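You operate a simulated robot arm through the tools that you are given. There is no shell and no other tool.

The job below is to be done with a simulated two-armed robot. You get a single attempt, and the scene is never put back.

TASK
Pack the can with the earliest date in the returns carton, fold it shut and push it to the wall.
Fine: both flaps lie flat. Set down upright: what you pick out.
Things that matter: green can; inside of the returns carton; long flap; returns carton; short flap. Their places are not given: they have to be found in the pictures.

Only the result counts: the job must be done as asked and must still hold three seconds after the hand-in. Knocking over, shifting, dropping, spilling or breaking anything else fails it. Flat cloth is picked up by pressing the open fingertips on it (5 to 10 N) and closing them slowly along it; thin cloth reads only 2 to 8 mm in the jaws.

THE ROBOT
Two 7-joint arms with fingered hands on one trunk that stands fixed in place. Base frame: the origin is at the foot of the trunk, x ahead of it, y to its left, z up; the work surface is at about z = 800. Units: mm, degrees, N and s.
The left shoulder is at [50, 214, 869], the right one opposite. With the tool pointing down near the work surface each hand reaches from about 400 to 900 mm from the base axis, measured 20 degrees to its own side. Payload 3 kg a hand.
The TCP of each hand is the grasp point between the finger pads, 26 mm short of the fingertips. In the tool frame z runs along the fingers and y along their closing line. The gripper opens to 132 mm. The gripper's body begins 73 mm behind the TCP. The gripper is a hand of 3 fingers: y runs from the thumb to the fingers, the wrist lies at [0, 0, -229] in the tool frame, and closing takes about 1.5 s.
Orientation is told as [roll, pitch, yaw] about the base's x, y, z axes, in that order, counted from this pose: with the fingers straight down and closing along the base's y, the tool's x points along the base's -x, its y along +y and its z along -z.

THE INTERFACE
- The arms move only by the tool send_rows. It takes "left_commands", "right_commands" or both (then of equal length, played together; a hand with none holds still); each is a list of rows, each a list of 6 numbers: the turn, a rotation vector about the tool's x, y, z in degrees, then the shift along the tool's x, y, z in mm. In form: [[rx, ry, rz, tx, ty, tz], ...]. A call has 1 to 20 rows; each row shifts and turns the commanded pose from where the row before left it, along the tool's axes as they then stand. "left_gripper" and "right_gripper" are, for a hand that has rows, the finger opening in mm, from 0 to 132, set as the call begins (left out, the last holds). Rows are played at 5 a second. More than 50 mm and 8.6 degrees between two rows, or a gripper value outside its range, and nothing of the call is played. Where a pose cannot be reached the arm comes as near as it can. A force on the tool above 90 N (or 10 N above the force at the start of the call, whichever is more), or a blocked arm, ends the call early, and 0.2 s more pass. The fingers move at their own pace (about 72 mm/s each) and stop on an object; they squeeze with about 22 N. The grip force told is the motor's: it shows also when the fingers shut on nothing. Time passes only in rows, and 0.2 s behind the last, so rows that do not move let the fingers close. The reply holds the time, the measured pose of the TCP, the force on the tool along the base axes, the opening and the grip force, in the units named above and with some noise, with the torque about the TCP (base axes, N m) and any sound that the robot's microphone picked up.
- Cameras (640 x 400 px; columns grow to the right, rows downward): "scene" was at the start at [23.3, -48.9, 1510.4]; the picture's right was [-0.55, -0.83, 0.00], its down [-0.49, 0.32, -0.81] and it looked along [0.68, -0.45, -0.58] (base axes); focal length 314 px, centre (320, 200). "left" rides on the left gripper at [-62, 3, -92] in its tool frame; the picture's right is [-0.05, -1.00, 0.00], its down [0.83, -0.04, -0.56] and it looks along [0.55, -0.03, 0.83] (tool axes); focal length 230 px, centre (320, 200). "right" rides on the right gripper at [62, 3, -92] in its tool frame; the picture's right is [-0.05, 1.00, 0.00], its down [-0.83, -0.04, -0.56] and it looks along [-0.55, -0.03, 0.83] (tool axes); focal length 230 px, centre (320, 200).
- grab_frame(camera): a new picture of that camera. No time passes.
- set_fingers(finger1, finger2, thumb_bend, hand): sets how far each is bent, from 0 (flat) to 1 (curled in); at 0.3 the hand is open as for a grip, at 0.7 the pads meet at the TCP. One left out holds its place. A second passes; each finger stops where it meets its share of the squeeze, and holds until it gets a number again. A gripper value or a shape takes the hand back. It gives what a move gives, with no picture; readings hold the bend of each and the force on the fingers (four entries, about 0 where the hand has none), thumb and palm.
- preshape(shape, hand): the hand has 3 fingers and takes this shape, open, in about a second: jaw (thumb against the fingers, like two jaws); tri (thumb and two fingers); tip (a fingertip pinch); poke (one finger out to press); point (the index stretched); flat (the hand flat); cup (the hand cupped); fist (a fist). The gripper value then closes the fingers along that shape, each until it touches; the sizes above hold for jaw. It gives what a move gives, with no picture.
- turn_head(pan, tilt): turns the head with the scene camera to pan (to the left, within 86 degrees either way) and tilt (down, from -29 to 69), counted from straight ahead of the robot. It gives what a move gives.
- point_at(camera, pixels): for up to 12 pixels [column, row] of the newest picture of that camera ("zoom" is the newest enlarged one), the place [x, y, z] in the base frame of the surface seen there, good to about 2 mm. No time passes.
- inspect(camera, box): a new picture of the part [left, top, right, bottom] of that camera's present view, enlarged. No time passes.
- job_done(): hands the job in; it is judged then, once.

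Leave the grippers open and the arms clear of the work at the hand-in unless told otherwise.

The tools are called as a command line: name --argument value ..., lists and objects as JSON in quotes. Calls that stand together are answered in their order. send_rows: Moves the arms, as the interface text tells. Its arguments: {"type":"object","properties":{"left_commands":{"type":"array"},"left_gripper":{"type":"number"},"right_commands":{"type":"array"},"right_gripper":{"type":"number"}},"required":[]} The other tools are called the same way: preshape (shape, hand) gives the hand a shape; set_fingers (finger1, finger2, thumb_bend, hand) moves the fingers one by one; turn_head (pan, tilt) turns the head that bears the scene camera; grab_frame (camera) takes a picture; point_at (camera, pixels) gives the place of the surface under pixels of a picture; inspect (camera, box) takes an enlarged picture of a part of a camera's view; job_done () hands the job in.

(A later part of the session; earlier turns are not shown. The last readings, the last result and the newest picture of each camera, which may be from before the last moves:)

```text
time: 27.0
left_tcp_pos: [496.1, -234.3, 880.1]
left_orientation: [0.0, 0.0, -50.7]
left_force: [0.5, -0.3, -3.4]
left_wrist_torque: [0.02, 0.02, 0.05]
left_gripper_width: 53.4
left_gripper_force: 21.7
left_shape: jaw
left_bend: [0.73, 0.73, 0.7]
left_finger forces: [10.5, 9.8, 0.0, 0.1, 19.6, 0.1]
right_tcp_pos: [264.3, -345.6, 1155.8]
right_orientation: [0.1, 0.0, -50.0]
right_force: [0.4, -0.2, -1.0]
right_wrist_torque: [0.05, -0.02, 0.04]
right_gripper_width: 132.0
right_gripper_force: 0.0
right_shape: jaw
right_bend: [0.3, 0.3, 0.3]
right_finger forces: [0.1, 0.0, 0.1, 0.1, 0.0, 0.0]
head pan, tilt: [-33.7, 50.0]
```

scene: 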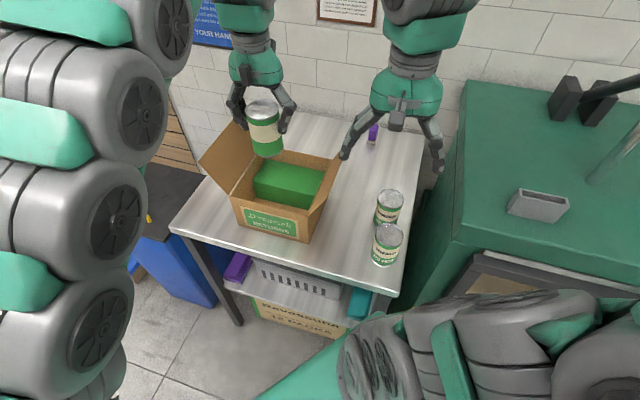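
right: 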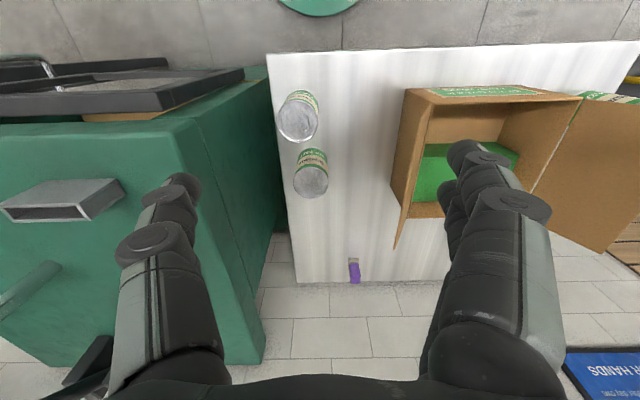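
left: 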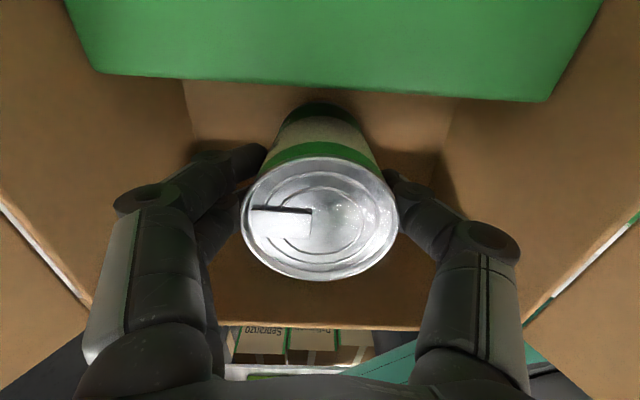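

Commanded height is now about 879 and there is still no contact. I continue in small steps.

send_rows --left_commands '[[0, 0, 0, 0, 0, 1], [0, 0, 0, 0, 0, 1], [0, 0, 0, 0, 0, 0]]'

```text
time: 27.8
left_tcp_pos: [495.9, -235.8, 876.1]
left_orientation: [0.0, -0.2, -50.9]
left_force: [-0.7, -0.6, 10.6]
left_wrist_torque: [0.02, 0.03, 0.01]
left_gripper_width: 53.6
left_gripper_force: 22.1
left_shape: jaw
left_bend: [0.74, 0.74, 0.7]
left_finger forces: [11.4, 11.0, 0.0, 0.1, 22.4, 0.0]
right_tcp_pos: [264.7, -345.4, 1156.8]
right_orientation: [0.0, 0.0, -50.1]
right_force: [0.3, 1.3, 0.0]
right_wrist_torque: [-0.02, 0.02, 0.01]
right_gripper_width: 132.0
right_gripper_force: 0.1
right_shape: jaw
right_bend: [0.3, 0.3, 0.3]
right_finger forces: [0.1, 0.0, 0.0, 0.0, 0.1, 0.1]
head pan, tilt: [-33.7, 50.0]
```

Floor contact: the force is +10.6 N at z=876. I'll ease up a millimetre and open the fingers partway to 92 mm, staying clear of the carton walls.

send_rows --left_commands '[[0, 0, 0, 0, 0, -0.8], [0, 0, 0, 0, 0, 0]]'

send_rows --left_commands '[[0, 0, 0, 0, 0, 0], [0, 0, 0, 0, 0, 0], [0, 0, 0, 0, 0, 0], [0, 0, 0, 0, 0, 0], [0, 0, 0, 0, 0, 0]]' --left_gripper 92

grab_frame --camera "left"

```text
time: 28.4
left_tcp_pos: [495.2, -234.5, 878.4]
left_orientation: [0.0, 0.0, -50.8]
left_force: [-1.5, -0.8, 5.1]
left_wrist_torque: [-0.03, 0.02, -0.01]
left_gripper_width: 53.5
left_gripper_force: 22.1
left_shape: jaw
left_bend: [0.74, 0.74, 0.7]
left_finger forces: [11.0, 10.7, 0.0, 0.1, 22.6, 0.1]
right_tcp_pos: [264.0, -345.7, 1156.4]
right_orientation: [0.0, -0.1, -50.0]
right_force: [0.9, 0.1, -0.5]
right_wrist_torque: [0.03, -0.01, 0.0]
right_gripper_width: 132.1
right_gripper_force: 0.1
right_shape: jaw
right_bend: [0.3, 0.3, 0.3]
right_finger forces: [0.0, 0.0, 0.0, 0.0, 0.0, 0.0]
head pan, tilt: [-33.7, 50.0]
```

```text
time: 29.6
left_tcp_pos: [495.4, -234.6, 877.2]
left_orientation: [0.1, 0.0, -50.9]
left_force: [0.0, 0.5, 0.2]
left_wrist_torque: [-0.03, -0.04, 0.03]
left_gripper_width: 91.7
left_gripper_force: 0.1
left_shape: jaw
left_bend: [0.68, 0.68, 0.65]
left_finger forces: [0.0, 0.1, 0.1, 0.1, 0.0, 0.1]
right_tcp_pos: [264.4, -346.9, 1156.6]
right_orientation: [0.1, 0.0, -50.1]
right_force: [0.1, -0.8, 0.2]
right_wrist_torque: [-0.03, -0.01, -0.05]
right_gripper_width: 132.0
right_gripper_force: 0.2
right_shape: jaw
right_bend: [0.3, 0.3, 0.3]
right_finger forces: [0.1, 0.0, 0.0, 0.0, 0.1, 0.1]
head pan, tilt: [-33.7, 50.0]
```

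```text
taken
```

left: 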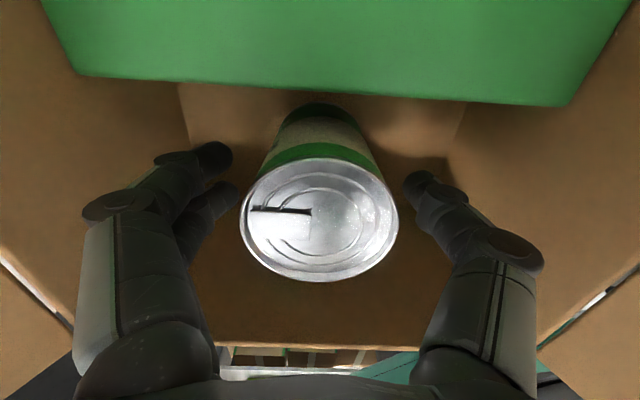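

The can stands free and upright. I'll lift the left hand straight up out of the carton.

send_rows --left_commands '[[0, 0, 0, 0, 0, -6], [0, 0, 0, 0, 0, -14], [0, 0, 0, 0, 0, -20], [0, 0, 0, 0, 0, -25], [0, 0, 0, 0, 0, -30], [0, 0, 0, 0, 0, -30], [0, 0, 0, 0, 0, -30], [0, 0, 0, 0, 0, -30], [0, 0, 0, 0, 0, -30], [0, 0, 0, 0, 0, -25], [0, 0, 0, 0, 0, 0]]'

grab_frame --camera "left"

grab_frame --camera "scene"

```text
time: 32.0
left_tcp_pos: [496.8, -236.5, 1118.7]
left_orientation: [0.1, -0.1, -50.8]
left_force: [-0.1, -0.2, 0.2]
left_wrist_torque: [-0.01, -0.01, -0.02]
left_gripper_width: 91.6
left_gripper_force: 0.1
left_shape: jaw
left_bend: [0.68, 0.68, 0.65]
left_finger forces: [0.0, 0.0, 0.1, 0.1, 0.1, 0.1]
right_tcp_pos: [264.8, -346.6, 1157.4]
right_orientation: [0.0, 0.0, -50.1]
right_force: [0.5, 0.5, 0.8]
right_wrist_torque: [-0.03, 0.0, 0.01]
right_gripper_width: 131.8
right_gripper_force: 0.1
right_shape: jaw
right_bend: [0.3, 0.3, 0.3]
right_finger forces: [0.0, 0.0, 0.0, 0.0, 0.0, 0.0]
head pan, tilt: [-33.7, 50.0]
```

```text
taken
```

left: 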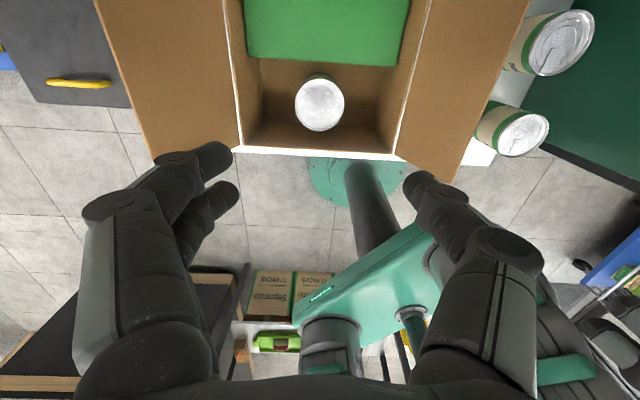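

```text
taken
```

scene: 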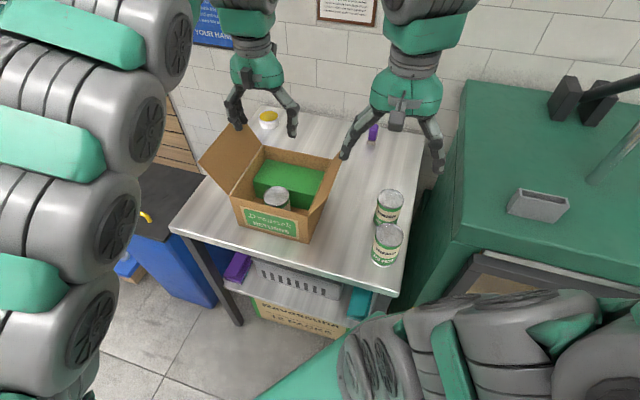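

The can sits upright in the slot. I'll measure both flaps' edges in the left view before folding: right flap tip at about (440,178), left flap tip at about (157,162).

point_at --camera "left" --pixels '[[441, 176], [400, 150], [518, 30], [432, 20], [155, 158], [238, 144], [108, 30], [226, 20], [470, 80], [170, 80], [320, 103], [490, 80]]'

point_at --camera "right" --pixels '[[397, 244], [405, 92], [395, 230], [430, 94], [600, 252], [582, 98], [400, 170], [632, 200]]'

```text
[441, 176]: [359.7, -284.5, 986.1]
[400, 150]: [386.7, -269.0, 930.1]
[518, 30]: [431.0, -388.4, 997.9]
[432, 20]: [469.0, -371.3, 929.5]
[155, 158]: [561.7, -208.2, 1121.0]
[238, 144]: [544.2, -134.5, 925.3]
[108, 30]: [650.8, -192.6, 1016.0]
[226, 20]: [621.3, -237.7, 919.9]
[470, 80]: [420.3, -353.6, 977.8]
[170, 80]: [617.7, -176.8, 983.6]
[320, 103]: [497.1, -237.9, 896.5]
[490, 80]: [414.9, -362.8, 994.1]
```

```text
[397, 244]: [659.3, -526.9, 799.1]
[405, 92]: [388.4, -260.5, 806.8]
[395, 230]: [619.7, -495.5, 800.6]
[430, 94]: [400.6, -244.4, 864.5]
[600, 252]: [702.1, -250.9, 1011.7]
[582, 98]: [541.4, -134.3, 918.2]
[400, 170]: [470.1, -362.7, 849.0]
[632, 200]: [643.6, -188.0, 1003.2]
```

The right (short) flap's hinge is near u=-196 (carton frame) and it leans outward to z≈1000. The left (long) flap leans out to z≈1017. First I'll move the left hand clear to the left, then bring the right hand beside the short flap, outside it and mid-depth, with fingertips at z≈980. Both moves stay above other objects.

send_rows --left_commands '[[0, 0, 0, 0, 0, 0], [0, 0, 0, 10, 20, 0], [0, 0, 0, 10, 25, 0], [0, 0, 0, 10, 25, 0], [0, 0, 0, 10, 25, 0], [0, 0, 0, 10, 25, 0], [0, 0, 0, 10, 20, 0], [0, 0, 0, 10, 20, 0], [0, 0, 0, 0, 0, 0], [0, 0, 0, 0, 0, 0], [0, 0, 0, 0, 0, 0], [0, 0, 0, 0, 0, 0]]' --right_commands '[[0, 0, 0.8, 0, 0, 0], [0, 0, 0, -20, 0, 0], [0, 0, 0, -28, 0, 0], [0, 0, 0, -28, 0, 0], [0, 0, 0, -28, 0, 0], [0, 0, 0, 0, 0, 20], [0, 0, 0, 0, 0, 25], [0, 0, 0, 0, 0, 25], [0, 0, 0, 0, 0, 25], [0, 0, 0, 0, 0, 25], [0, 0, 0, 0, 0, 20], [0, 0, 0, 0, 0, 10]]'

grab_frame --camera "scene"

grab_frame --camera "right"

```text
time: 34.6
left_tcp_pos: [576.1, -79.4, 1118.7]
left_orientation: [0.1, 0.0, -50.9]
left_force: [0.4, 0.9, 0.2]
left_wrist_torque: [0.02, -0.02, -0.02]
left_gripper_width: 91.8
left_gripper_force: 0.1
left_shape: jaw
left_bend: [0.68, 0.68, 0.65]
left_finger forces: [0.0, 0.0, 0.0, 0.1, 0.0, 0.1]
right_tcp_pos: [328.6, -425.8, 1007.4]
right_orientation: [0.1, -0.1, -50.9]
right_force: [-0.4, 0.5, 0.3]
right_wrist_torque: [0.04, -0.01, 0.01]
right_gripper_width: 132.0
right_gripper_force: 0.0
right_shape: jaw
right_bend: [0.3, 0.3, 0.3]
right_finger forces: [0.0, 0.1, 0.0, 0.1, 0.0, 0.0]
head pan, tilt: [-33.7, 50.0]
```

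```text
taken
```

scene: 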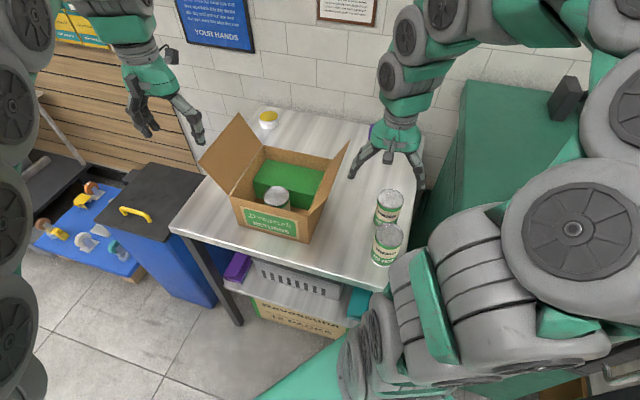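

```text
taken
```

right: 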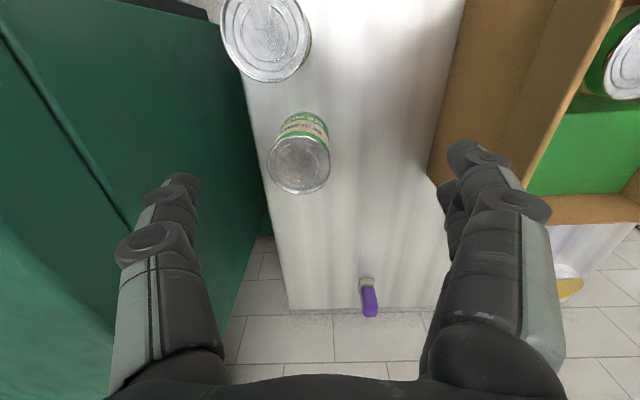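

The right fingers are about 28 mm outside the short flap. I'll push slowly inward along +u and watch the force and how the flap behaves.

send_rows --right_commands '[[0, 0, 0, 0, 10, 0], [0, 0, 0, 0, 10, 0], [0, 0, 0, 0, 10, 0], [0, 0, 0, 0, 10, 0], [0, 0, 0, 0, 10, 0], [0, 0, 0, 0, 10, 0], [0, 0, 0, 0, 0, 0]]'

grab_frame --camera "scene"

grab_frame --camera "right"

```text
time: 36.2
left_tcp_pos: [576.7, -79.8, 1117.7]
left_orientation: [0.0, 0.0, -50.8]
left_force: [-0.1, 0.7, 0.5]
left_wrist_torque: [-0.01, 0.0, 0.0]
left_gripper_width: 91.8
left_gripper_force: 0.1
left_shape: jaw
left_bend: [0.68, 0.68, 0.65]
left_finger forces: [0.0, 0.0, 0.0, 0.0, 0.0, 0.0]
right_tcp_pos: [376.0, -389.5, 1008.1]
right_orientation: [0.0, 0.0, -50.8]
right_force: [-0.3, -0.4, 0.7]
right_wrist_torque: [0.0, 0.02, -0.01]
right_gripper_width: 132.0
right_gripper_force: 0.0
right_shape: jaw
right_bend: [0.3, 0.3, 0.3]
right_finger forces: [0.0, 0.1, 0.0, 0.0, 0.1, 0.0]
head pan, tilt: [-33.7, 50.0]
```

```text
taken
```

scene: 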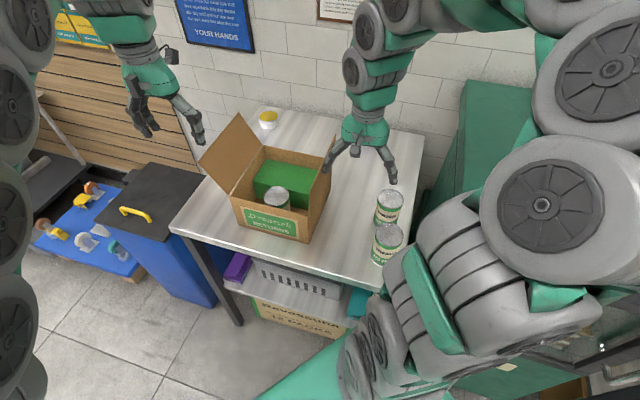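

```text
taken
```

right: 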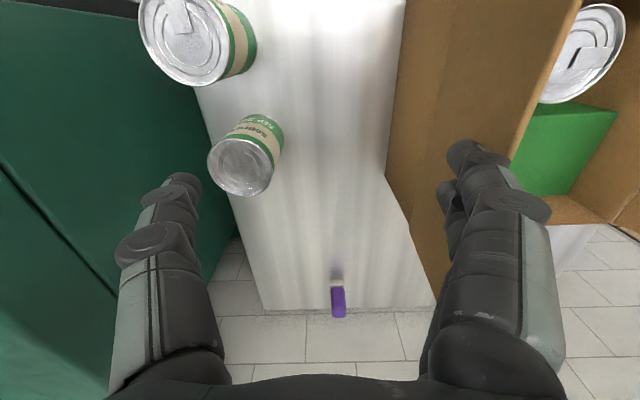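

The flap followed with almost no force and now stands nearly vertical. I'll continue over the top along an arc.

send_rows --right_commands '[[0, 0, 0, 0, 8, 0], [0, 0, 0, 0, 8, 0], [0, 0, 0, 0, 8, 1], [0, 0, 0, 0, 7.5, 1], [0, 0, 0, 0, 7.5, 3], [0, 0, 0, 0, 7, 3], [0, 0, 0, 0, 6.5, 4.5], [0, 0, 0, 0, 6, 5], [0, 0, 0, 0, 0, 0]]'

grab_frame --camera "scene"

grab_frame --camera "right"

grab_frame --camera "left"

```text
time: 38.2
left_tcp_pos: [575.5, -79.3, 1117.4]
left_orientation: [0.0, 0.0, -50.8]
left_force: [-0.2, 0.1, 0.3]
left_wrist_torque: [-0.03, -0.03, 0.0]
left_gripper_width: 91.7
left_gripper_force: 0.1
left_shape: jaw
left_bend: [0.68, 0.68, 0.65]
left_finger forces: [0.1, 0.1, 0.0, 0.0, 0.1, 0.1]
right_tcp_pos: [422.1, -348.7, 989.9]
right_orientation: [-0.1, 0.0, -50.8]
right_force: [-0.4, -0.4, 0.1]
right_wrist_torque: [0.02, -0.01, -0.01]
right_gripper_width: 131.8
right_gripper_force: 0.0
right_shape: jaw
right_bend: [0.3, 0.3, 0.3]
right_finger forces: [0.1, 0.0, 0.0, 0.1, 0.0, 0.0]
head pan, tilt: [-33.7, 50.0]
```

```text
taken
```

scene: 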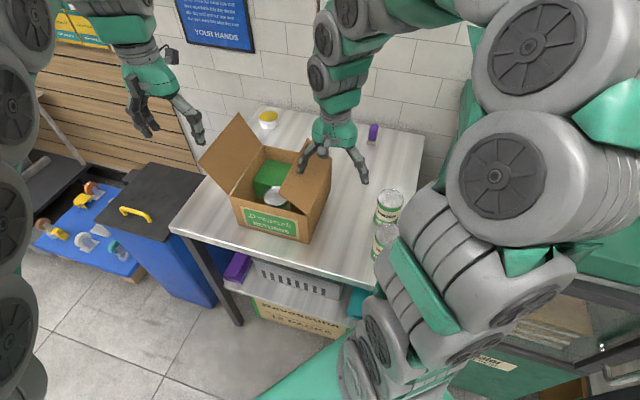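

```text
taken
```

right: 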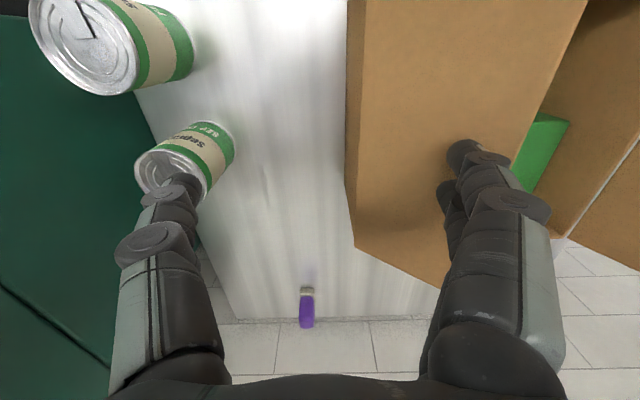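

```text
taken
```

left: 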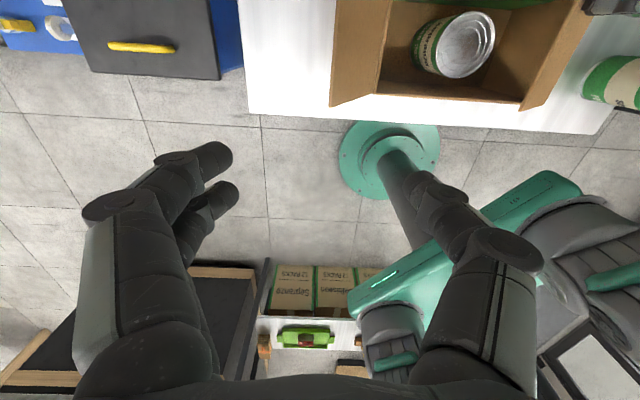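

The short flap leans inward and follows the finger. I'll continue down along the arc toward flat at fingertip z≈925, slowing at the end.

send_rows --right_commands '[[0, 0, 0, 0, 5, 5], [0, 0, 0, 0, 4, 6], [0, 0, 0, 0, 3, 6], [0, 0, 0, 0, 2, 6], [0, 0, 0, 0, 1, 6], [0, 0, 0, 0, 1, 4], [0, 0, 0, 0, 0, 3], [0, 0, 0, 0, 0, 0]]'

grab_frame --camera "scene"

grab_frame --camera "right"

```text
time: 40.0
left_tcp_pos: [575.3, -78.8, 1117.3]
left_orientation: [0.0, 0.0, -50.8]
left_force: [-0.2, -0.3, -0.2]
left_wrist_torque: [0.0, 0.01, -0.01]
left_gripper_width: 91.5
left_gripper_force: 0.0
left_shape: jaw
left_bend: [0.68, 0.68, 0.65]
left_finger forces: [0.0, 0.0, 0.0, 0.0, 0.0, 0.1]
right_tcp_pos: [434.1, -341.8, 954.1]
right_orientation: [0.1, 0.0, -50.8]
right_force: [0.2, -0.5, -0.4]
right_wrist_torque: [-0.01, 0.01, -0.01]
right_gripper_width: 131.9
right_gripper_force: 0.0
right_shape: jaw
right_bend: [0.3, 0.3, 0.3]
right_finger forces: [0.0, 0.0, 0.1, 0.1, 0.1, 0.0]
head pan, tilt: [-33.7, 50.0]
```

```text
taken
```

scene: 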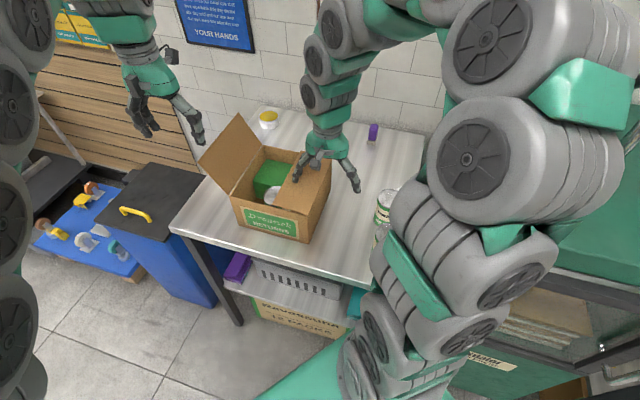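

```text
taken
```

right: 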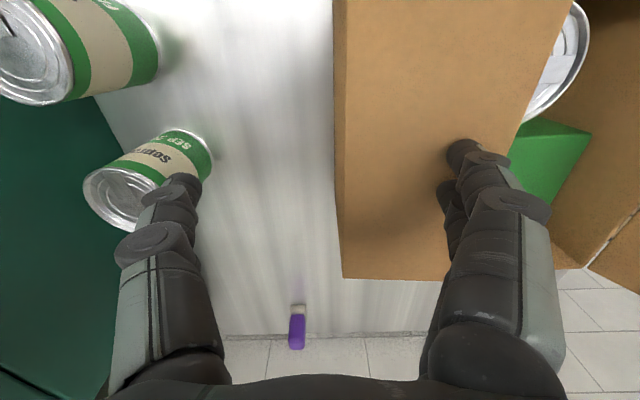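

The short flap looks nearly flat. I'll check heights on it, then press down gently.

point_at --camera "right" --pixels '[[380, 60], [380, 200], [520, 60], [480, 130], [360, 120], [540, 30], [430, 240], [345, 260]]'

send_rows --right_commands '[[0, 0, 0, 0, 0, 2], [0, 0, 0, 0, 0, 1.5], [0, 0, 0, 0, 0, 0]]'

```text
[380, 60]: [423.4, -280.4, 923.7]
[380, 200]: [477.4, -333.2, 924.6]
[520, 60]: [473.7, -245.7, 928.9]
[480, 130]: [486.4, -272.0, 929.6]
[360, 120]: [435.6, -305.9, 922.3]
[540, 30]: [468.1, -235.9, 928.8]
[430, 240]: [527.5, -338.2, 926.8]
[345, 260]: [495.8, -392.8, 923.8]
```

```text
time: 40.8
left_tcp_pos: [575.6, -80.3, 1116.8]
left_orientation: [0.0, 0.0, -50.9]
left_force: [0.0, 0.0, 0.4]
left_wrist_torque: [0.03, 0.0, -0.02]
left_gripper_width: 91.6
left_gripper_force: 0.1
left_shape: jaw
left_bend: [0.68, 0.68, 0.65]
left_finger forces: [0.0, 0.0, 0.0, 0.0, 0.1, 0.0]
right_tcp_pos: [434.5, -340.8, 951.3]
right_orientation: [0.1, 0.0, -50.9]
right_force: [-0.2, -0.2, 0.3]
right_wrist_torque: [-0.01, 0.04, -0.01]
right_gripper_width: 131.8
right_gripper_force: 0.0
right_shape: jaw
right_bend: [0.3, 0.3, 0.3]
right_finger forces: [0.0, 0.0, 0.0, 0.1, 0.0, 0.0]
head pan, tilt: [-33.7, 50.0]
```

The tip is at 929 against 923 at the hinge, about 4° to go. I'll press further in small steps.

send_rows --right_commands '[[0, 0, 0, 0, 0, 1.5], [0, 0, 0, 0, 0, 1.5], [0, 0, 0, 0, 0, 0]]'

grab_frame --camera "right"

point_at --camera "right" --pixels '[[380, 60], [380, 200], [520, 60], [480, 130], [360, 120], [540, 30], [430, 240], [345, 260]]'

```text
time: 41.6
left_tcp_pos: [576.1, -79.0, 1116.6]
left_orientation: [0.0, 0.0, -50.8]
left_force: [0.4, -0.1, 0.4]
left_wrist_torque: [0.01, 0.0, 0.0]
left_gripper_width: 91.7
left_gripper_force: 0.0
left_shape: jaw
left_bend: [0.68, 0.68, 0.65]
left_finger forces: [0.1, 0.0, 0.1, 0.0, 0.0, 0.1]
right_tcp_pos: [433.2, -341.7, 948.6]
right_orientation: [0.0, 0.0, -50.9]
right_force: [-0.5, 1.2, 2.7]
right_wrist_torque: [0.13, -0.15, 0.03]
right_gripper_width: 131.8
right_gripper_force: 0.1
right_shape: jaw
right_bend: [0.3, 0.3, 0.3]
right_finger forces: [1.3, 1.3, 0.0, 0.1, 0.0, 0.1]
head pan, tilt: [-33.7, 50.0]
```

```text
taken
```

right: 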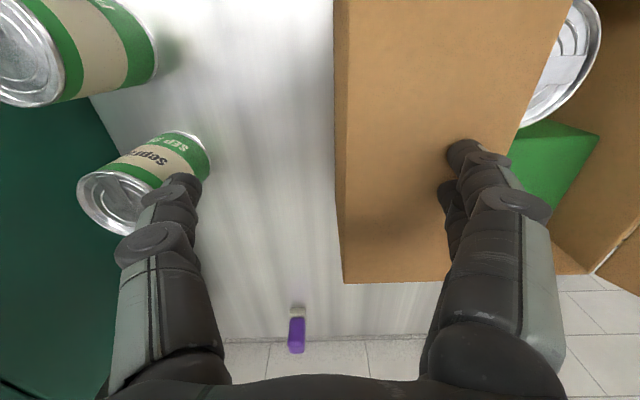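

```text
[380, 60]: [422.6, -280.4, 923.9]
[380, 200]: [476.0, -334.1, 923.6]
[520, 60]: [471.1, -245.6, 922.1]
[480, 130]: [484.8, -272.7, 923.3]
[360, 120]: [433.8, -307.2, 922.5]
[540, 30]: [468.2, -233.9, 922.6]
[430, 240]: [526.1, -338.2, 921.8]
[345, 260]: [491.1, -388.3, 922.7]
```

The short flap is flat at z≈922.5 with 2.7 N contact. I'll lift the right hand a little to see whether the flap stays.

send_rows --right_commands '[[0, 0, 0, 0, 0, -5], [0, 0, 0, 0, 0, -10], [0, 0, 0, 0, 0, -15], [0, 0, 0, 0, 0, 0]]'

grab_frame --camera "right"

point_at --camera "right" --pixels '[[380, 60], [380, 200], [500, 60], [460, 110], [360, 120], [520, 30], [430, 220], [550, 20]]'

```text
time: 42.6
left_tcp_pos: [575.9, -79.3, 1117.8]
left_orientation: [0.0, -0.1, -50.9]
left_force: [-0.5, 0.5, -0.3]
left_wrist_torque: [0.01, -0.03, 0.01]
left_gripper_width: 91.7
left_gripper_force: 0.1
left_shape: jaw
left_bend: [0.68, 0.68, 0.65]
left_finger forces: [0.0, 0.0, 0.1, 0.0, 0.0, 0.1]
right_tcp_pos: [436.0, -342.4, 978.5]
right_orientation: [0.1, 0.0, -50.9]
right_force: [0.4, -0.5, 1.0]
right_wrist_torque: [0.0, 0.02, 0.03]
right_gripper_width: 131.8
right_gripper_force: 0.1
right_shape: jaw
right_bend: [0.3, 0.3, 0.3]
right_finger forces: [0.1, 0.1, 0.1, 0.0, 0.1, 0.0]
head pan, tilt: [-33.7, 50.0]
```

```text
taken
```

right: 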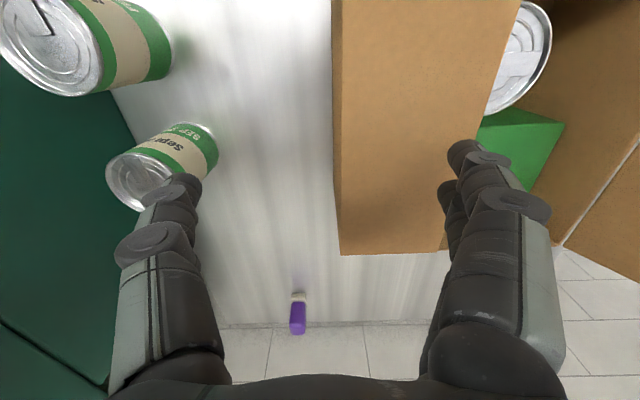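

```text
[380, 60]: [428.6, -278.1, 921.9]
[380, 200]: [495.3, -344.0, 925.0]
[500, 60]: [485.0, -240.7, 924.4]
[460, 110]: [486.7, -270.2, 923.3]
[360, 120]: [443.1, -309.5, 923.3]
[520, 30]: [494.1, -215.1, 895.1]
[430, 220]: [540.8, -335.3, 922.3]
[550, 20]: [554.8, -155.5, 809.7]
```

The short flap stays flat, with its tip near u=-108. Now I'll retreat the right hand up and outward. The left hand goes around to the outside of the long flap: first sideways in front of it, then down to z≈1010, then alongside.

send_rows --left_commands '[[0, 0, 0, 0, 22, 0], [0, 0, 0, 0, 22, 0], [0, 0, 0, 0, 22, 0], [0, 0, 0, 0, 21, 0], [0, 0, 0, 0, 0, 27], [0, 0, 0, 0, 0, 27], [0, 0, 0, 0, 0, 27], [0, 0, 0, 0, 0, 26], [0, 0, 0, 0, 0, 0]]' --left_gripper 132 --right_commands '[[0, 0, 0, 0, 0, -25], [0, 0, 0, 0, 0, -25], [0, 0, 0, 0, -10, -25], [0, 0, 0, 15, -20, -25], [0, 0, 0, 20, -25, -20], [0, 0, 0, 20, -25, 0], [0, 0, 0, 20, -25, 0], [0, 0, 0, 20, -15, 0], [0, 0, 0, 0, 0, 0]]'

grab_frame --camera "left"

grab_frame --camera "scene"

```text
time: 44.6
left_tcp_pos: [645.0, -25.2, 1009.2]
left_orientation: [0.0, 0.0, -50.7]
left_force: [-0.2, -0.1, -0.8]
left_wrist_torque: [0.02, 0.04, 0.0]
left_gripper_width: 132.0
left_gripper_force: 0.1
left_shape: jaw
left_bend: [0.3, 0.3, 0.3]
left_finger forces: [0.0, 0.0, 0.0, 0.1, 0.0, 0.1]
right_tcp_pos: [279.8, -342.9, 1098.0]
right_orientation: [0.0, 0.0, -50.9]
right_force: [0.0, 0.7, 0.2]
right_wrist_torque: [-0.02, 0.02, 0.01]
right_gripper_width: 132.1
right_gripper_force: 0.0
right_shape: jaw
right_bend: [0.3, 0.3, 0.3]
right_finger forces: [0.0, 0.0, 0.1, 0.0, 0.1, 0.0]
head pan, tilt: [-33.7, 50.0]
```

```text
taken
```

left: 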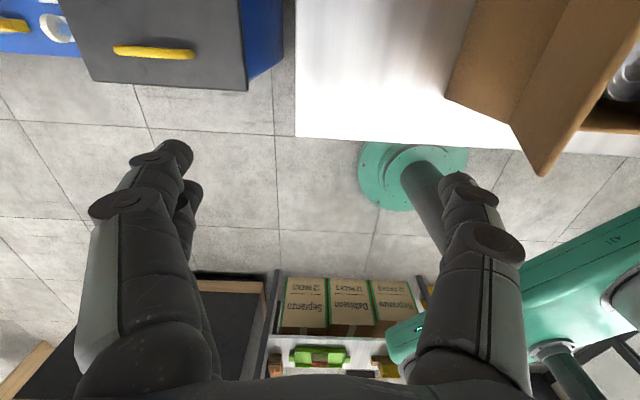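

```text
taken
```

scene: 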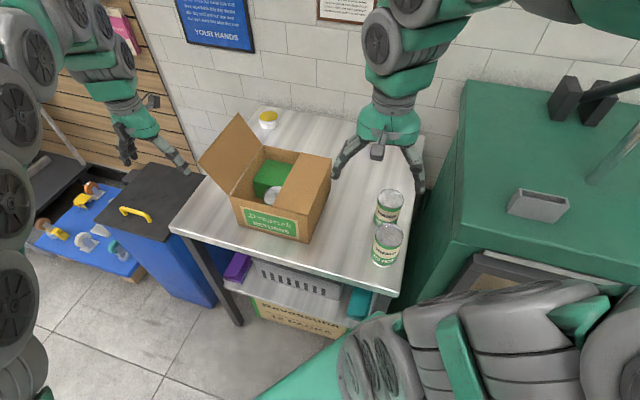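

The thumb at about (465,190) is outside the flap, whose corner is at about (545,170). Now I'll slide alongside by 80 mm.

send_rows --left_commands '[[0, 0, 0, -20, 0, 0], [0, 0, 0, -20, 0, 0], [0, 0, 0, -20, 0, 0], [0, 0, 0, -20, 0, 0], [0, 0, 0, 0, 0, 0]]'

grab_frame --camera "left"

inspect --camera "scene" --box '[100, 60, 340, 250]'

```text
time: 45.8
left_tcp_pos: [693.7, -86.8, 1010.1]
left_orientation: [0.0, -0.1, -50.8]
left_force: [0.0, 0.9, -0.3]
left_wrist_torque: [0.0, 0.0, -0.03]
left_gripper_width: 131.9
left_gripper_force: 0.1
left_shape: jaw
left_bend: [0.3, 0.3, 0.3]
left_finger forces: [0.0, 0.0, 0.0, 0.1, 0.1, 0.0]
right_tcp_pos: [280.0, -343.5, 1097.7]
right_orientation: [0.1, 0.0, -50.9]
right_force: [0.3, -0.3, -0.2]
right_wrist_torque: [0.01, -0.04, 0.03]
right_gripper_width: 131.8
right_gripper_force: 0.1
right_shape: jaw
right_bend: [0.3, 0.3, 0.3]
right_finger forces: [0.1, 0.1, 0.1, 0.0, 0.0, 0.0]
head pan, tilt: [-33.7, 50.0]
```

```text
taken
```

left: 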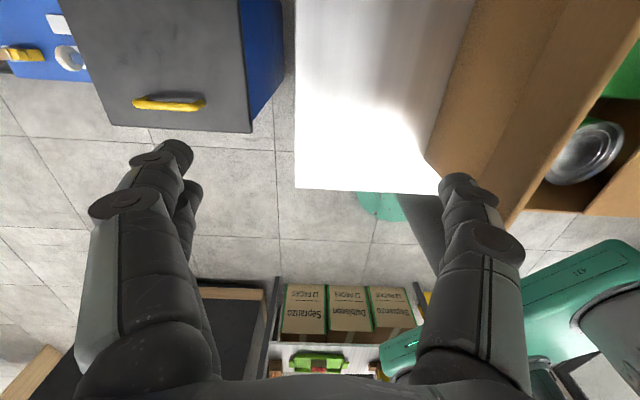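

```text
2.11 times, centred on (220, 155) of scene
```

zoom: 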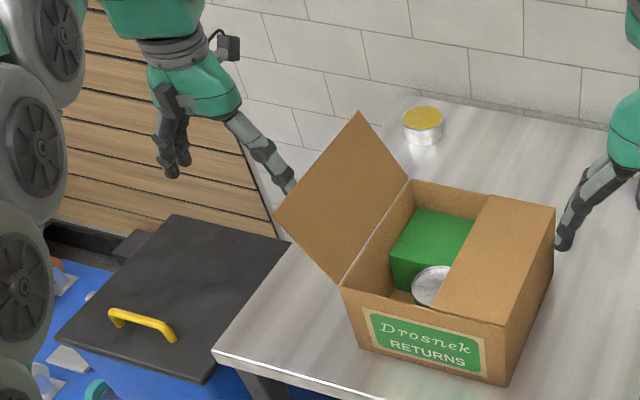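

The thumb is behind the long flap. I'll push inward along -u until the flap is about vertical.

send_rows --left_commands '[[0, 0, 0, 0, -10, 0], [0, 0, 0, 0, -10, 0], [0, 0, 0, 0, -10, 0], [0, 0, 0, 0, -10, 0], [0, 0, 0, 0, -10, 0], [0, 0, 0, 0, -10, 0], [0, 0, 0, 0, -8, 0], [0, 0, 0, 0, 0, 0]]'

grab_frame --camera "left"

inspect --camera "scene" --box '[100, 60, 340, 250]'

```text
time: 47.6
left_tcp_pos: [640.5, -128.7, 1009.6]
left_orientation: [0.1, 0.0, -50.9]
left_force: [0.9, -0.2, -0.5]
left_wrist_torque: [-0.02, 0.0, -0.04]
left_gripper_width: 131.9
left_gripper_force: 0.0
left_shape: jaw
left_bend: [0.3, 0.3, 0.3]
left_finger forces: [0.0, 0.0, 0.0, 0.0, 0.1, 0.0]
right_tcp_pos: [280.8, -343.0, 1098.2]
right_orientation: [-0.1, -0.1, -50.9]
right_force: [-1.1, 0.0, 0.4]
right_wrist_torque: [-0.02, 0.03, -0.03]
right_gripper_width: 131.7
right_gripper_force: 0.1
right_shape: jaw
right_bend: [0.3, 0.3, 0.3]
right_finger forces: [0.1, 0.1, 0.0, 0.0, 0.1, 0.1]
head pan, tilt: [-33.7, 50.0]
```

```text
taken
```

left: 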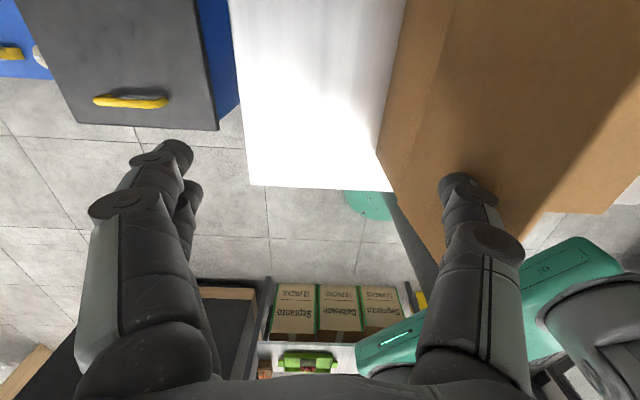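

```text
2.11 times, centred on (220, 155) of scene
```

zoom: 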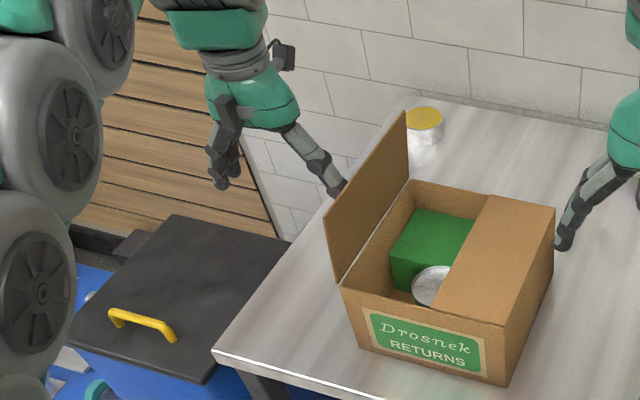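

The long flap follows easily and is nearly vertical. I'll take it over the top along an arc.

send_rows --left_commands '[[0, 0, 0, 0, -8, 0], [0, 0, 0, 0, -8, 0], [0, 0, 0, 0, -8, 1], [0, 0, 0, 0, -8, 1], [0, 0, 0, 0, -8, 3], [0, 0, 0, 0, -7, 3], [0, 0, 0, 0, -6.5, 4.5], [0, 0, 0, 0, -6, 5], [0, 0, 0, 0, -6, 6], [0, 0, 0, 0, -5, 6], [0, 0, 0, 0, 0, 0]]'

grab_frame --camera "left"

inspect --camera "scene" --box '[100, 60, 340, 250]'

```text
time: 50.0
left_tcp_pos: [585.2, -173.5, 980.3]
left_orientation: [-0.1, 0.1, -50.8]
left_force: [-0.4, 0.6, -0.2]
left_wrist_torque: [0.02, 0.04, 0.02]
left_gripper_width: 131.9
left_gripper_force: 0.0
left_shape: jaw
left_bend: [0.3, 0.3, 0.3]
left_finger forces: [0.1, 0.0, 0.0, 0.1, 0.0, 0.0]
right_tcp_pos: [280.2, -342.8, 1097.9]
right_orientation: [0.0, 0.1, -51.0]
right_force: [-0.1, 0.1, -0.6]
right_wrist_torque: [0.02, 0.0, 0.0]
right_gripper_width: 132.2
right_gripper_force: 0.1
right_shape: jaw
right_bend: [0.3, 0.3, 0.3]
right_finger forces: [0.0, 0.0, 0.0, 0.0, 0.0, 0.0]
head pan, tilt: [-33.7, 50.0]
```

```text
taken
```

left: 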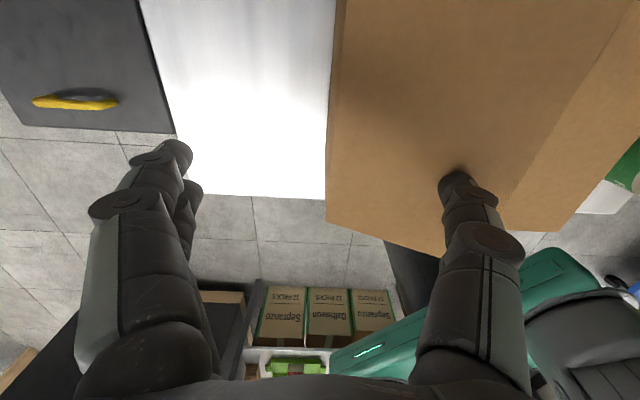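

```text
2.11 times, centred on (220, 155) of scene
```

zoom: 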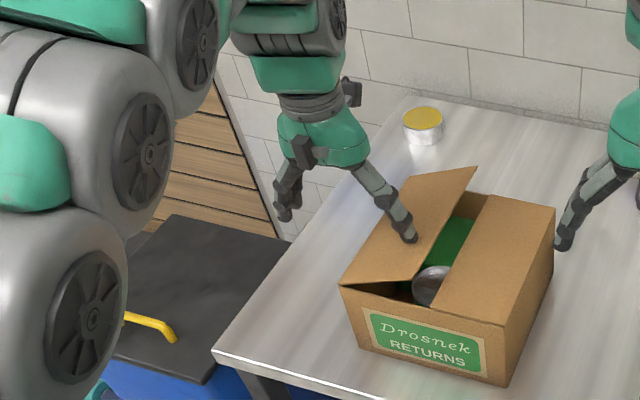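

The long flap is about 30° from flat. I'll continue pressing down along the arc.

send_rows --left_commands '[[0, 0, 0, 0, -3, 7], [0, 0, 0, 0, -2, 7], [0, 0, 0, 0, -1, 7], [0, 0, 0, 0, 0, 5], [0, 0, 0, 0, 0, 3], [0, 0, 0, 0, 0, 0]]'

grab_frame --camera "left"

point_at --camera "left" --pixels '[[340, 60], [340, 200], [430, 100], [500, 60], [420, 220], [560, 100], [600, 60], [520, 200]]'

inspect --camera "scene" --box '[100, 60, 340, 250]'

```text
time: 51.4
left_tcp_pos: [580.9, -176.6, 951.8]
left_orientation: [0.1, 0.0, -50.8]
left_force: [0.4, 0.1, 0.0]
left_wrist_torque: [-0.01, 0.02, 0.03]
left_gripper_width: 131.9
left_gripper_force: 0.1
left_shape: jaw
left_bend: [0.3, 0.3, 0.3]
left_finger forces: [0.1, 0.0, 0.0, 0.0, 0.0, 0.1]
right_tcp_pos: [279.8, -343.3, 1098.4]
right_orientation: [0.0, 0.0, -50.9]
right_force: [0.4, -0.3, -0.2]
right_wrist_torque: [0.0, -0.03, -0.02]
right_gripper_width: 132.0
right_gripper_force: 0.0
right_shape: jaw
right_bend: [0.3, 0.3, 0.3]
right_finger forces: [0.1, 0.0, 0.1, 0.0, 0.1, 0.0]
head pan, tilt: [-33.7, 50.0]
```

```text
taken
```

left: 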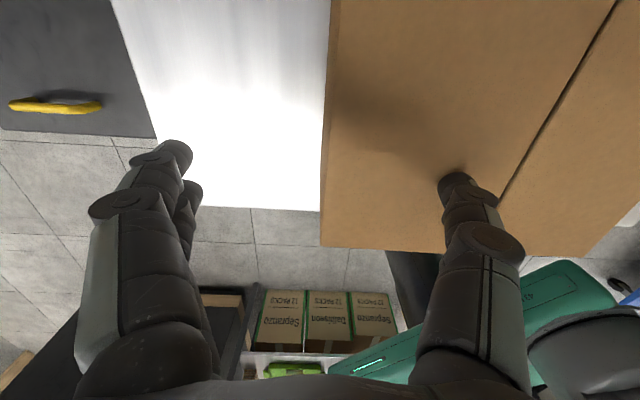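

```text
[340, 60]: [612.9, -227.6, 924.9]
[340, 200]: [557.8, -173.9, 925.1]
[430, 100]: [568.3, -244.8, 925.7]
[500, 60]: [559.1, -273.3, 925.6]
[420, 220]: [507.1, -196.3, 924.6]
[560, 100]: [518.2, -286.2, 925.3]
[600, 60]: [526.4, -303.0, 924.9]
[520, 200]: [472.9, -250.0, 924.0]
```

```text
2.11 times, centred on (220, 155) of scene
```

zoom: 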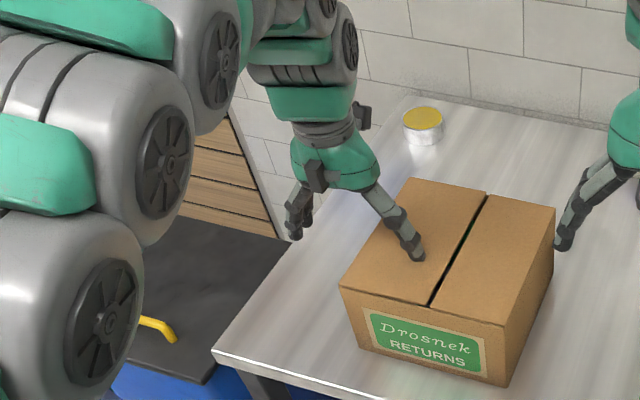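

Both flaps are level at z≈925 and meet with a narrow seam. I'll press the long flap gently to seat it, checking for force.

send_rows --left_commands '[[0, 0, 0, 0, 0, 1.5], [0, 0, 0, 0, 0, 1.5], [0, 0, 0, 0, 0, 0]]'

point_at --camera "left" --pixels '[[340, 60], [340, 200], [430, 100], [500, 60], [420, 220], [560, 100], [600, 60], [520, 200]]'

```text
time: 52.2
left_tcp_pos: [580.4, -176.8, 949.4]
left_orientation: [0.1, 0.0, -50.8]
left_force: [-0.6, -0.7, -0.4]
left_wrist_torque: [-0.05, 0.03, 0.01]
left_gripper_width: 132.0
left_gripper_force: 0.1
left_shape: jaw
left_bend: [0.3, 0.3, 0.3]
left_finger forces: [0.0, 0.0, 0.0, 0.0, 0.7, 0.0]
right_tcp_pos: [280.2, -342.5, 1098.1]
right_orientation: [0.0, 0.0, -50.9]
right_force: [-0.8, 1.1, -1.0]
right_wrist_torque: [-0.01, 0.03, -0.03]
right_gripper_width: 131.7
right_gripper_force: 0.0
right_shape: jaw
right_bend: [0.3, 0.3, 0.3]
right_finger forces: [0.0, 0.0, 0.0, 0.0, 0.0, 0.0]
head pan, tilt: [-33.7, 50.0]
```

```text
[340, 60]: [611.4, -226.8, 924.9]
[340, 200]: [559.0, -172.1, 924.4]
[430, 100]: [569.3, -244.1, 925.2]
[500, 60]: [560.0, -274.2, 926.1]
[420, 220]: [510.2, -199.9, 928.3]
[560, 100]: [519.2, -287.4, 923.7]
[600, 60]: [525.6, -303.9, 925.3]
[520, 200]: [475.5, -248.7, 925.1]
```

The thumb reads 0.7 N, so it is just in contact. I'll press one more millimetre, then lift off.

send_rows --left_commands '[[0, 0, 0, 0, 0, 1], [0, 0, 0, 0, 0, 0.5], [0, 0, 0, 0, 0, 0]]'

send_rows --left_commands '[[0, 0, 0, 0, 0, -4], [0, 0, 0, 0, 0, -12], [0, 0, 0, 0, 0, -25], [0, 0, 0, 0, 0, -30], [0, 0, 0, 0, 0, -30], [0, 0, 0, 0, 0, -30], [0, 0, 0, 0, 0, -20], [0, 0, 0, 0, 0, 0]]'

grab_frame --camera "left"

inspect --camera "scene" --box '[180, 100, 380, 260]'

```text
time: 53.0
left_tcp_pos: [580.6, -177.0, 947.2]
left_orientation: [0.0, 0.0, -50.8]
left_force: [0.3, 1.8, 3.8]
left_wrist_torque: [-0.17, 0.27, -0.03]
left_gripper_width: 132.0
left_gripper_force: 0.0
left_shape: jaw
left_bend: [0.3, 0.3, 0.3]
left_finger forces: [0.0, 0.1, 0.0, 0.0, 4.4, 0.0]
right_tcp_pos: [279.2, -343.0, 1097.8]
right_orientation: [0.0, 0.0, -50.8]
right_force: [-0.4, -0.3, -0.3]
right_wrist_torque: [-0.01, -0.06, 0.03]
right_gripper_width: 131.6
right_gripper_force: 0.1
right_shape: jaw
right_bend: [0.3, 0.3, 0.3]
right_finger forces: [0.0, 0.0, 0.0, 0.0, 0.0, 0.0]
head pan, tilt: [-33.7, 50.0]
```

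```text
time: 54.8
left_tcp_pos: [579.4, -178.6, 1096.6]
left_orientation: [0.0, 0.0, -50.7]
left_force: [-0.3, -0.2, 0.2]
left_wrist_torque: [0.01, 0.0, -0.03]
left_gripper_width: 132.0
left_gripper_force: 0.0
left_shape: jaw
left_bend: [0.3, 0.3, 0.3]
left_finger forces: [0.1, 0.0, 0.1, 0.0, 0.0, 0.0]
right_tcp_pos: [279.8, -343.1, 1097.7]
right_orientation: [0.1, 0.0, -50.9]
right_force: [0.4, -0.6, 0.0]
right_wrist_torque: [-0.01, 0.01, 0.01]
right_gripper_width: 131.9
right_gripper_force: 0.1
right_shape: jaw
right_bend: [0.3, 0.3, 0.3]
right_finger forces: [0.1, 0.0, 0.1, 0.0, 0.1, 0.1]
head pan, tilt: [-33.7, 50.0]
```

```text
taken
```

left: 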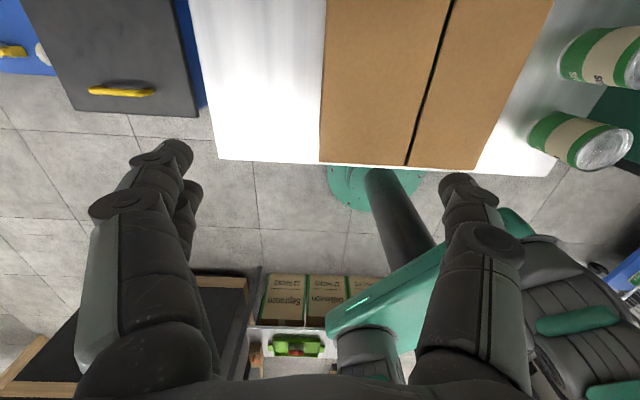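

```text
2.50 times, centred on (280, 180) of scene
```

zoom: 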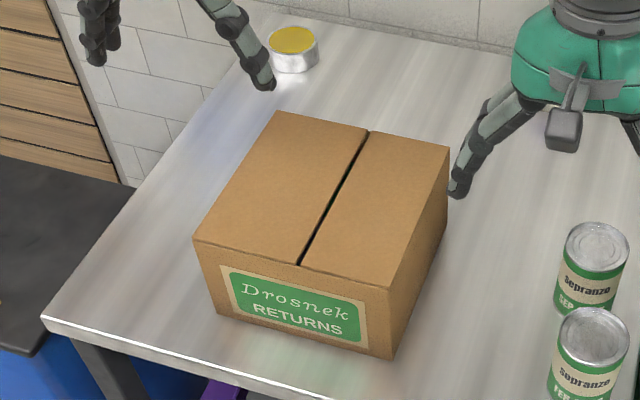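

Both flaps lie flat and stay. Now I'll measure the carton's pose and the wall line for a straight push.

point_at --camera "zoom" --pixels '[[198, 242], [387, 288], [446, 148], [279, 114], [219, 311], [393, 355], [300, 340], [330, 10], [450, 30], [294, 40], [270, 62], [318, 55]]'

grab_frame --camera "scene"

point_at --camera "scene" --pixels '[[260, 85], [300, 85], [340, 95], [300, 108], [260, 104], [285, 108], [320, 112], [340, 115], [368, 140], [376, 128], [268, 125], [280, 118]]'

```text
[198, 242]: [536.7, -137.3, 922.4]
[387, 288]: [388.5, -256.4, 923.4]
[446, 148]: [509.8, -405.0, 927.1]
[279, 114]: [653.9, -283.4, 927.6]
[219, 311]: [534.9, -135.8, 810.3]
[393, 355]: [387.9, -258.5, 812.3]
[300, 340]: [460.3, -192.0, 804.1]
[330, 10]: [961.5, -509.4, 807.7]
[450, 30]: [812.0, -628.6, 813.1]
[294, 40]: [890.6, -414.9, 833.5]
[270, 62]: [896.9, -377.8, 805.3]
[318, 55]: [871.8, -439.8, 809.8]
```

```text
taken
```

scene: 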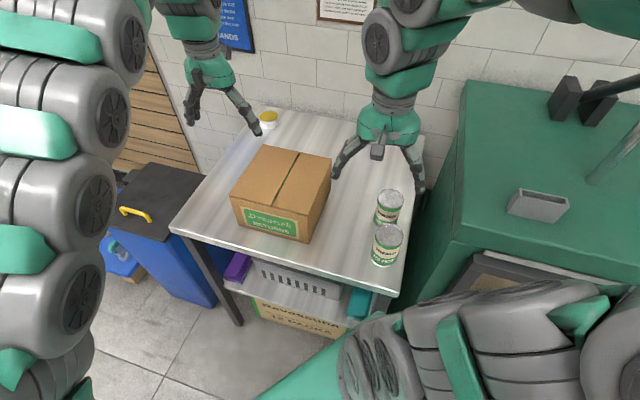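

```text
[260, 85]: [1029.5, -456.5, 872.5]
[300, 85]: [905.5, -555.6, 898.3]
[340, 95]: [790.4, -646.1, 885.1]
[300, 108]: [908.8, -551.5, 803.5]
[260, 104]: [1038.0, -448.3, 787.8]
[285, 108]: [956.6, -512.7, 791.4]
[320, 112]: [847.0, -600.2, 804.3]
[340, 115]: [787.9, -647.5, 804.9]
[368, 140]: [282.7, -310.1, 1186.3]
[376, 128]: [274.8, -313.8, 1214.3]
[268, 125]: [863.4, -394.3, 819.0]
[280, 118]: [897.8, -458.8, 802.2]
```

The wall line is v≈997 in wall-aligned coordinates and the carton's back is at v≈635, so the push is about 362 mm, already square within 0.5°. The cup and the purple item have 69 mm and 54 mm side clearance. First I'll move the left hand away toward the robot and turn the right hand to yaw -45, so that thumb and leading finger meet the front face evenly.

send_rows --left_commands '[[0, 0, 0, 23.4, 8.9, 0], [0, 0, 0, 23.4, 8.9, 0], [0, 0, 0, 23.4, 8.9, 0], [0, 0, 0, 23.4, 8.9, 0], [0, 0, 0, 23.4, 8.9, 0], [0, 0, 0, 23.4, 8.9, 0], [0, 0, 0, 23.4, 8.9, 0], [0, 0, 0, 23.4, 8.9, 0], [0, 0, 0, 23.4, 8.9, 0], [0, 0, 0, 23.4, 8.9, 0], [0, 0, 0, 0, 0, 0]]' --right_commands '[[0, 0, -3, 0, 0, 0], [0, 0, -2.9, 0, 0, 0], [0, 0, 0, 0, 0, 0], [0, 0, 0, 0, 0, 0], [0, 0, 0, 0, 0, 0], [0, 0, 0, 0, 0, 0], [0, 0, 0, 10, 10, 0], [0, 0, 0, 10, 15, 0], [0, 0, 0, 0, 20, 0], [0, 0, 0, 0, 20, 0], [0, 0, 0, 0, 0, 0]]'

grab_frame --camera "scene"

```text
time: 57.2
left_tcp_pos: [501.9, 62.6, 1096.0]
left_orientation: [0.1, 0.1, -50.7]
left_force: [0.2, -0.5, -0.1]
left_wrist_torque: [0.0, 0.02, 0.02]
left_gripper_width: 132.1
left_gripper_force: 0.1
left_shape: jaw
left_bend: [0.3, 0.3, 0.3]
left_finger forces: [0.0, 0.0, 0.1, 0.0, 0.0, 0.0]
right_tcp_pos: [312.5, -282.7, 1096.9]
right_orientation: [0.0, 0.0, -45.1]
right_force: [-0.1, 0.1, -0.5]
right_wrist_torque: [-0.05, 0.02, 0.01]
right_gripper_width: 131.7
right_gripper_force: 0.0
right_shape: jaw
right_bend: [0.3, 0.3, 0.3]
right_finger forces: [0.0, 0.0, 0.0, 0.0, 0.0, 0.0]
head pan, tilt: [-33.7, 50.0]
```

```text
taken
```

scene: 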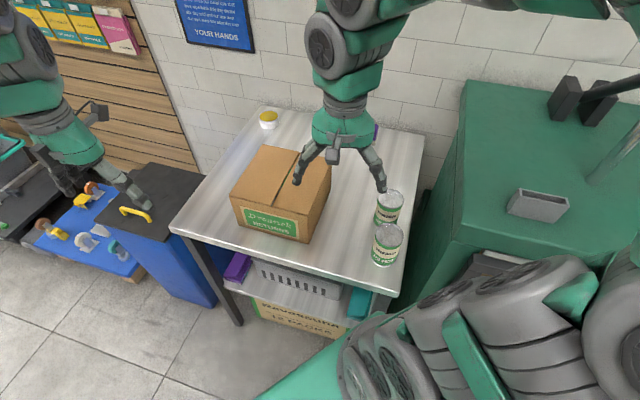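

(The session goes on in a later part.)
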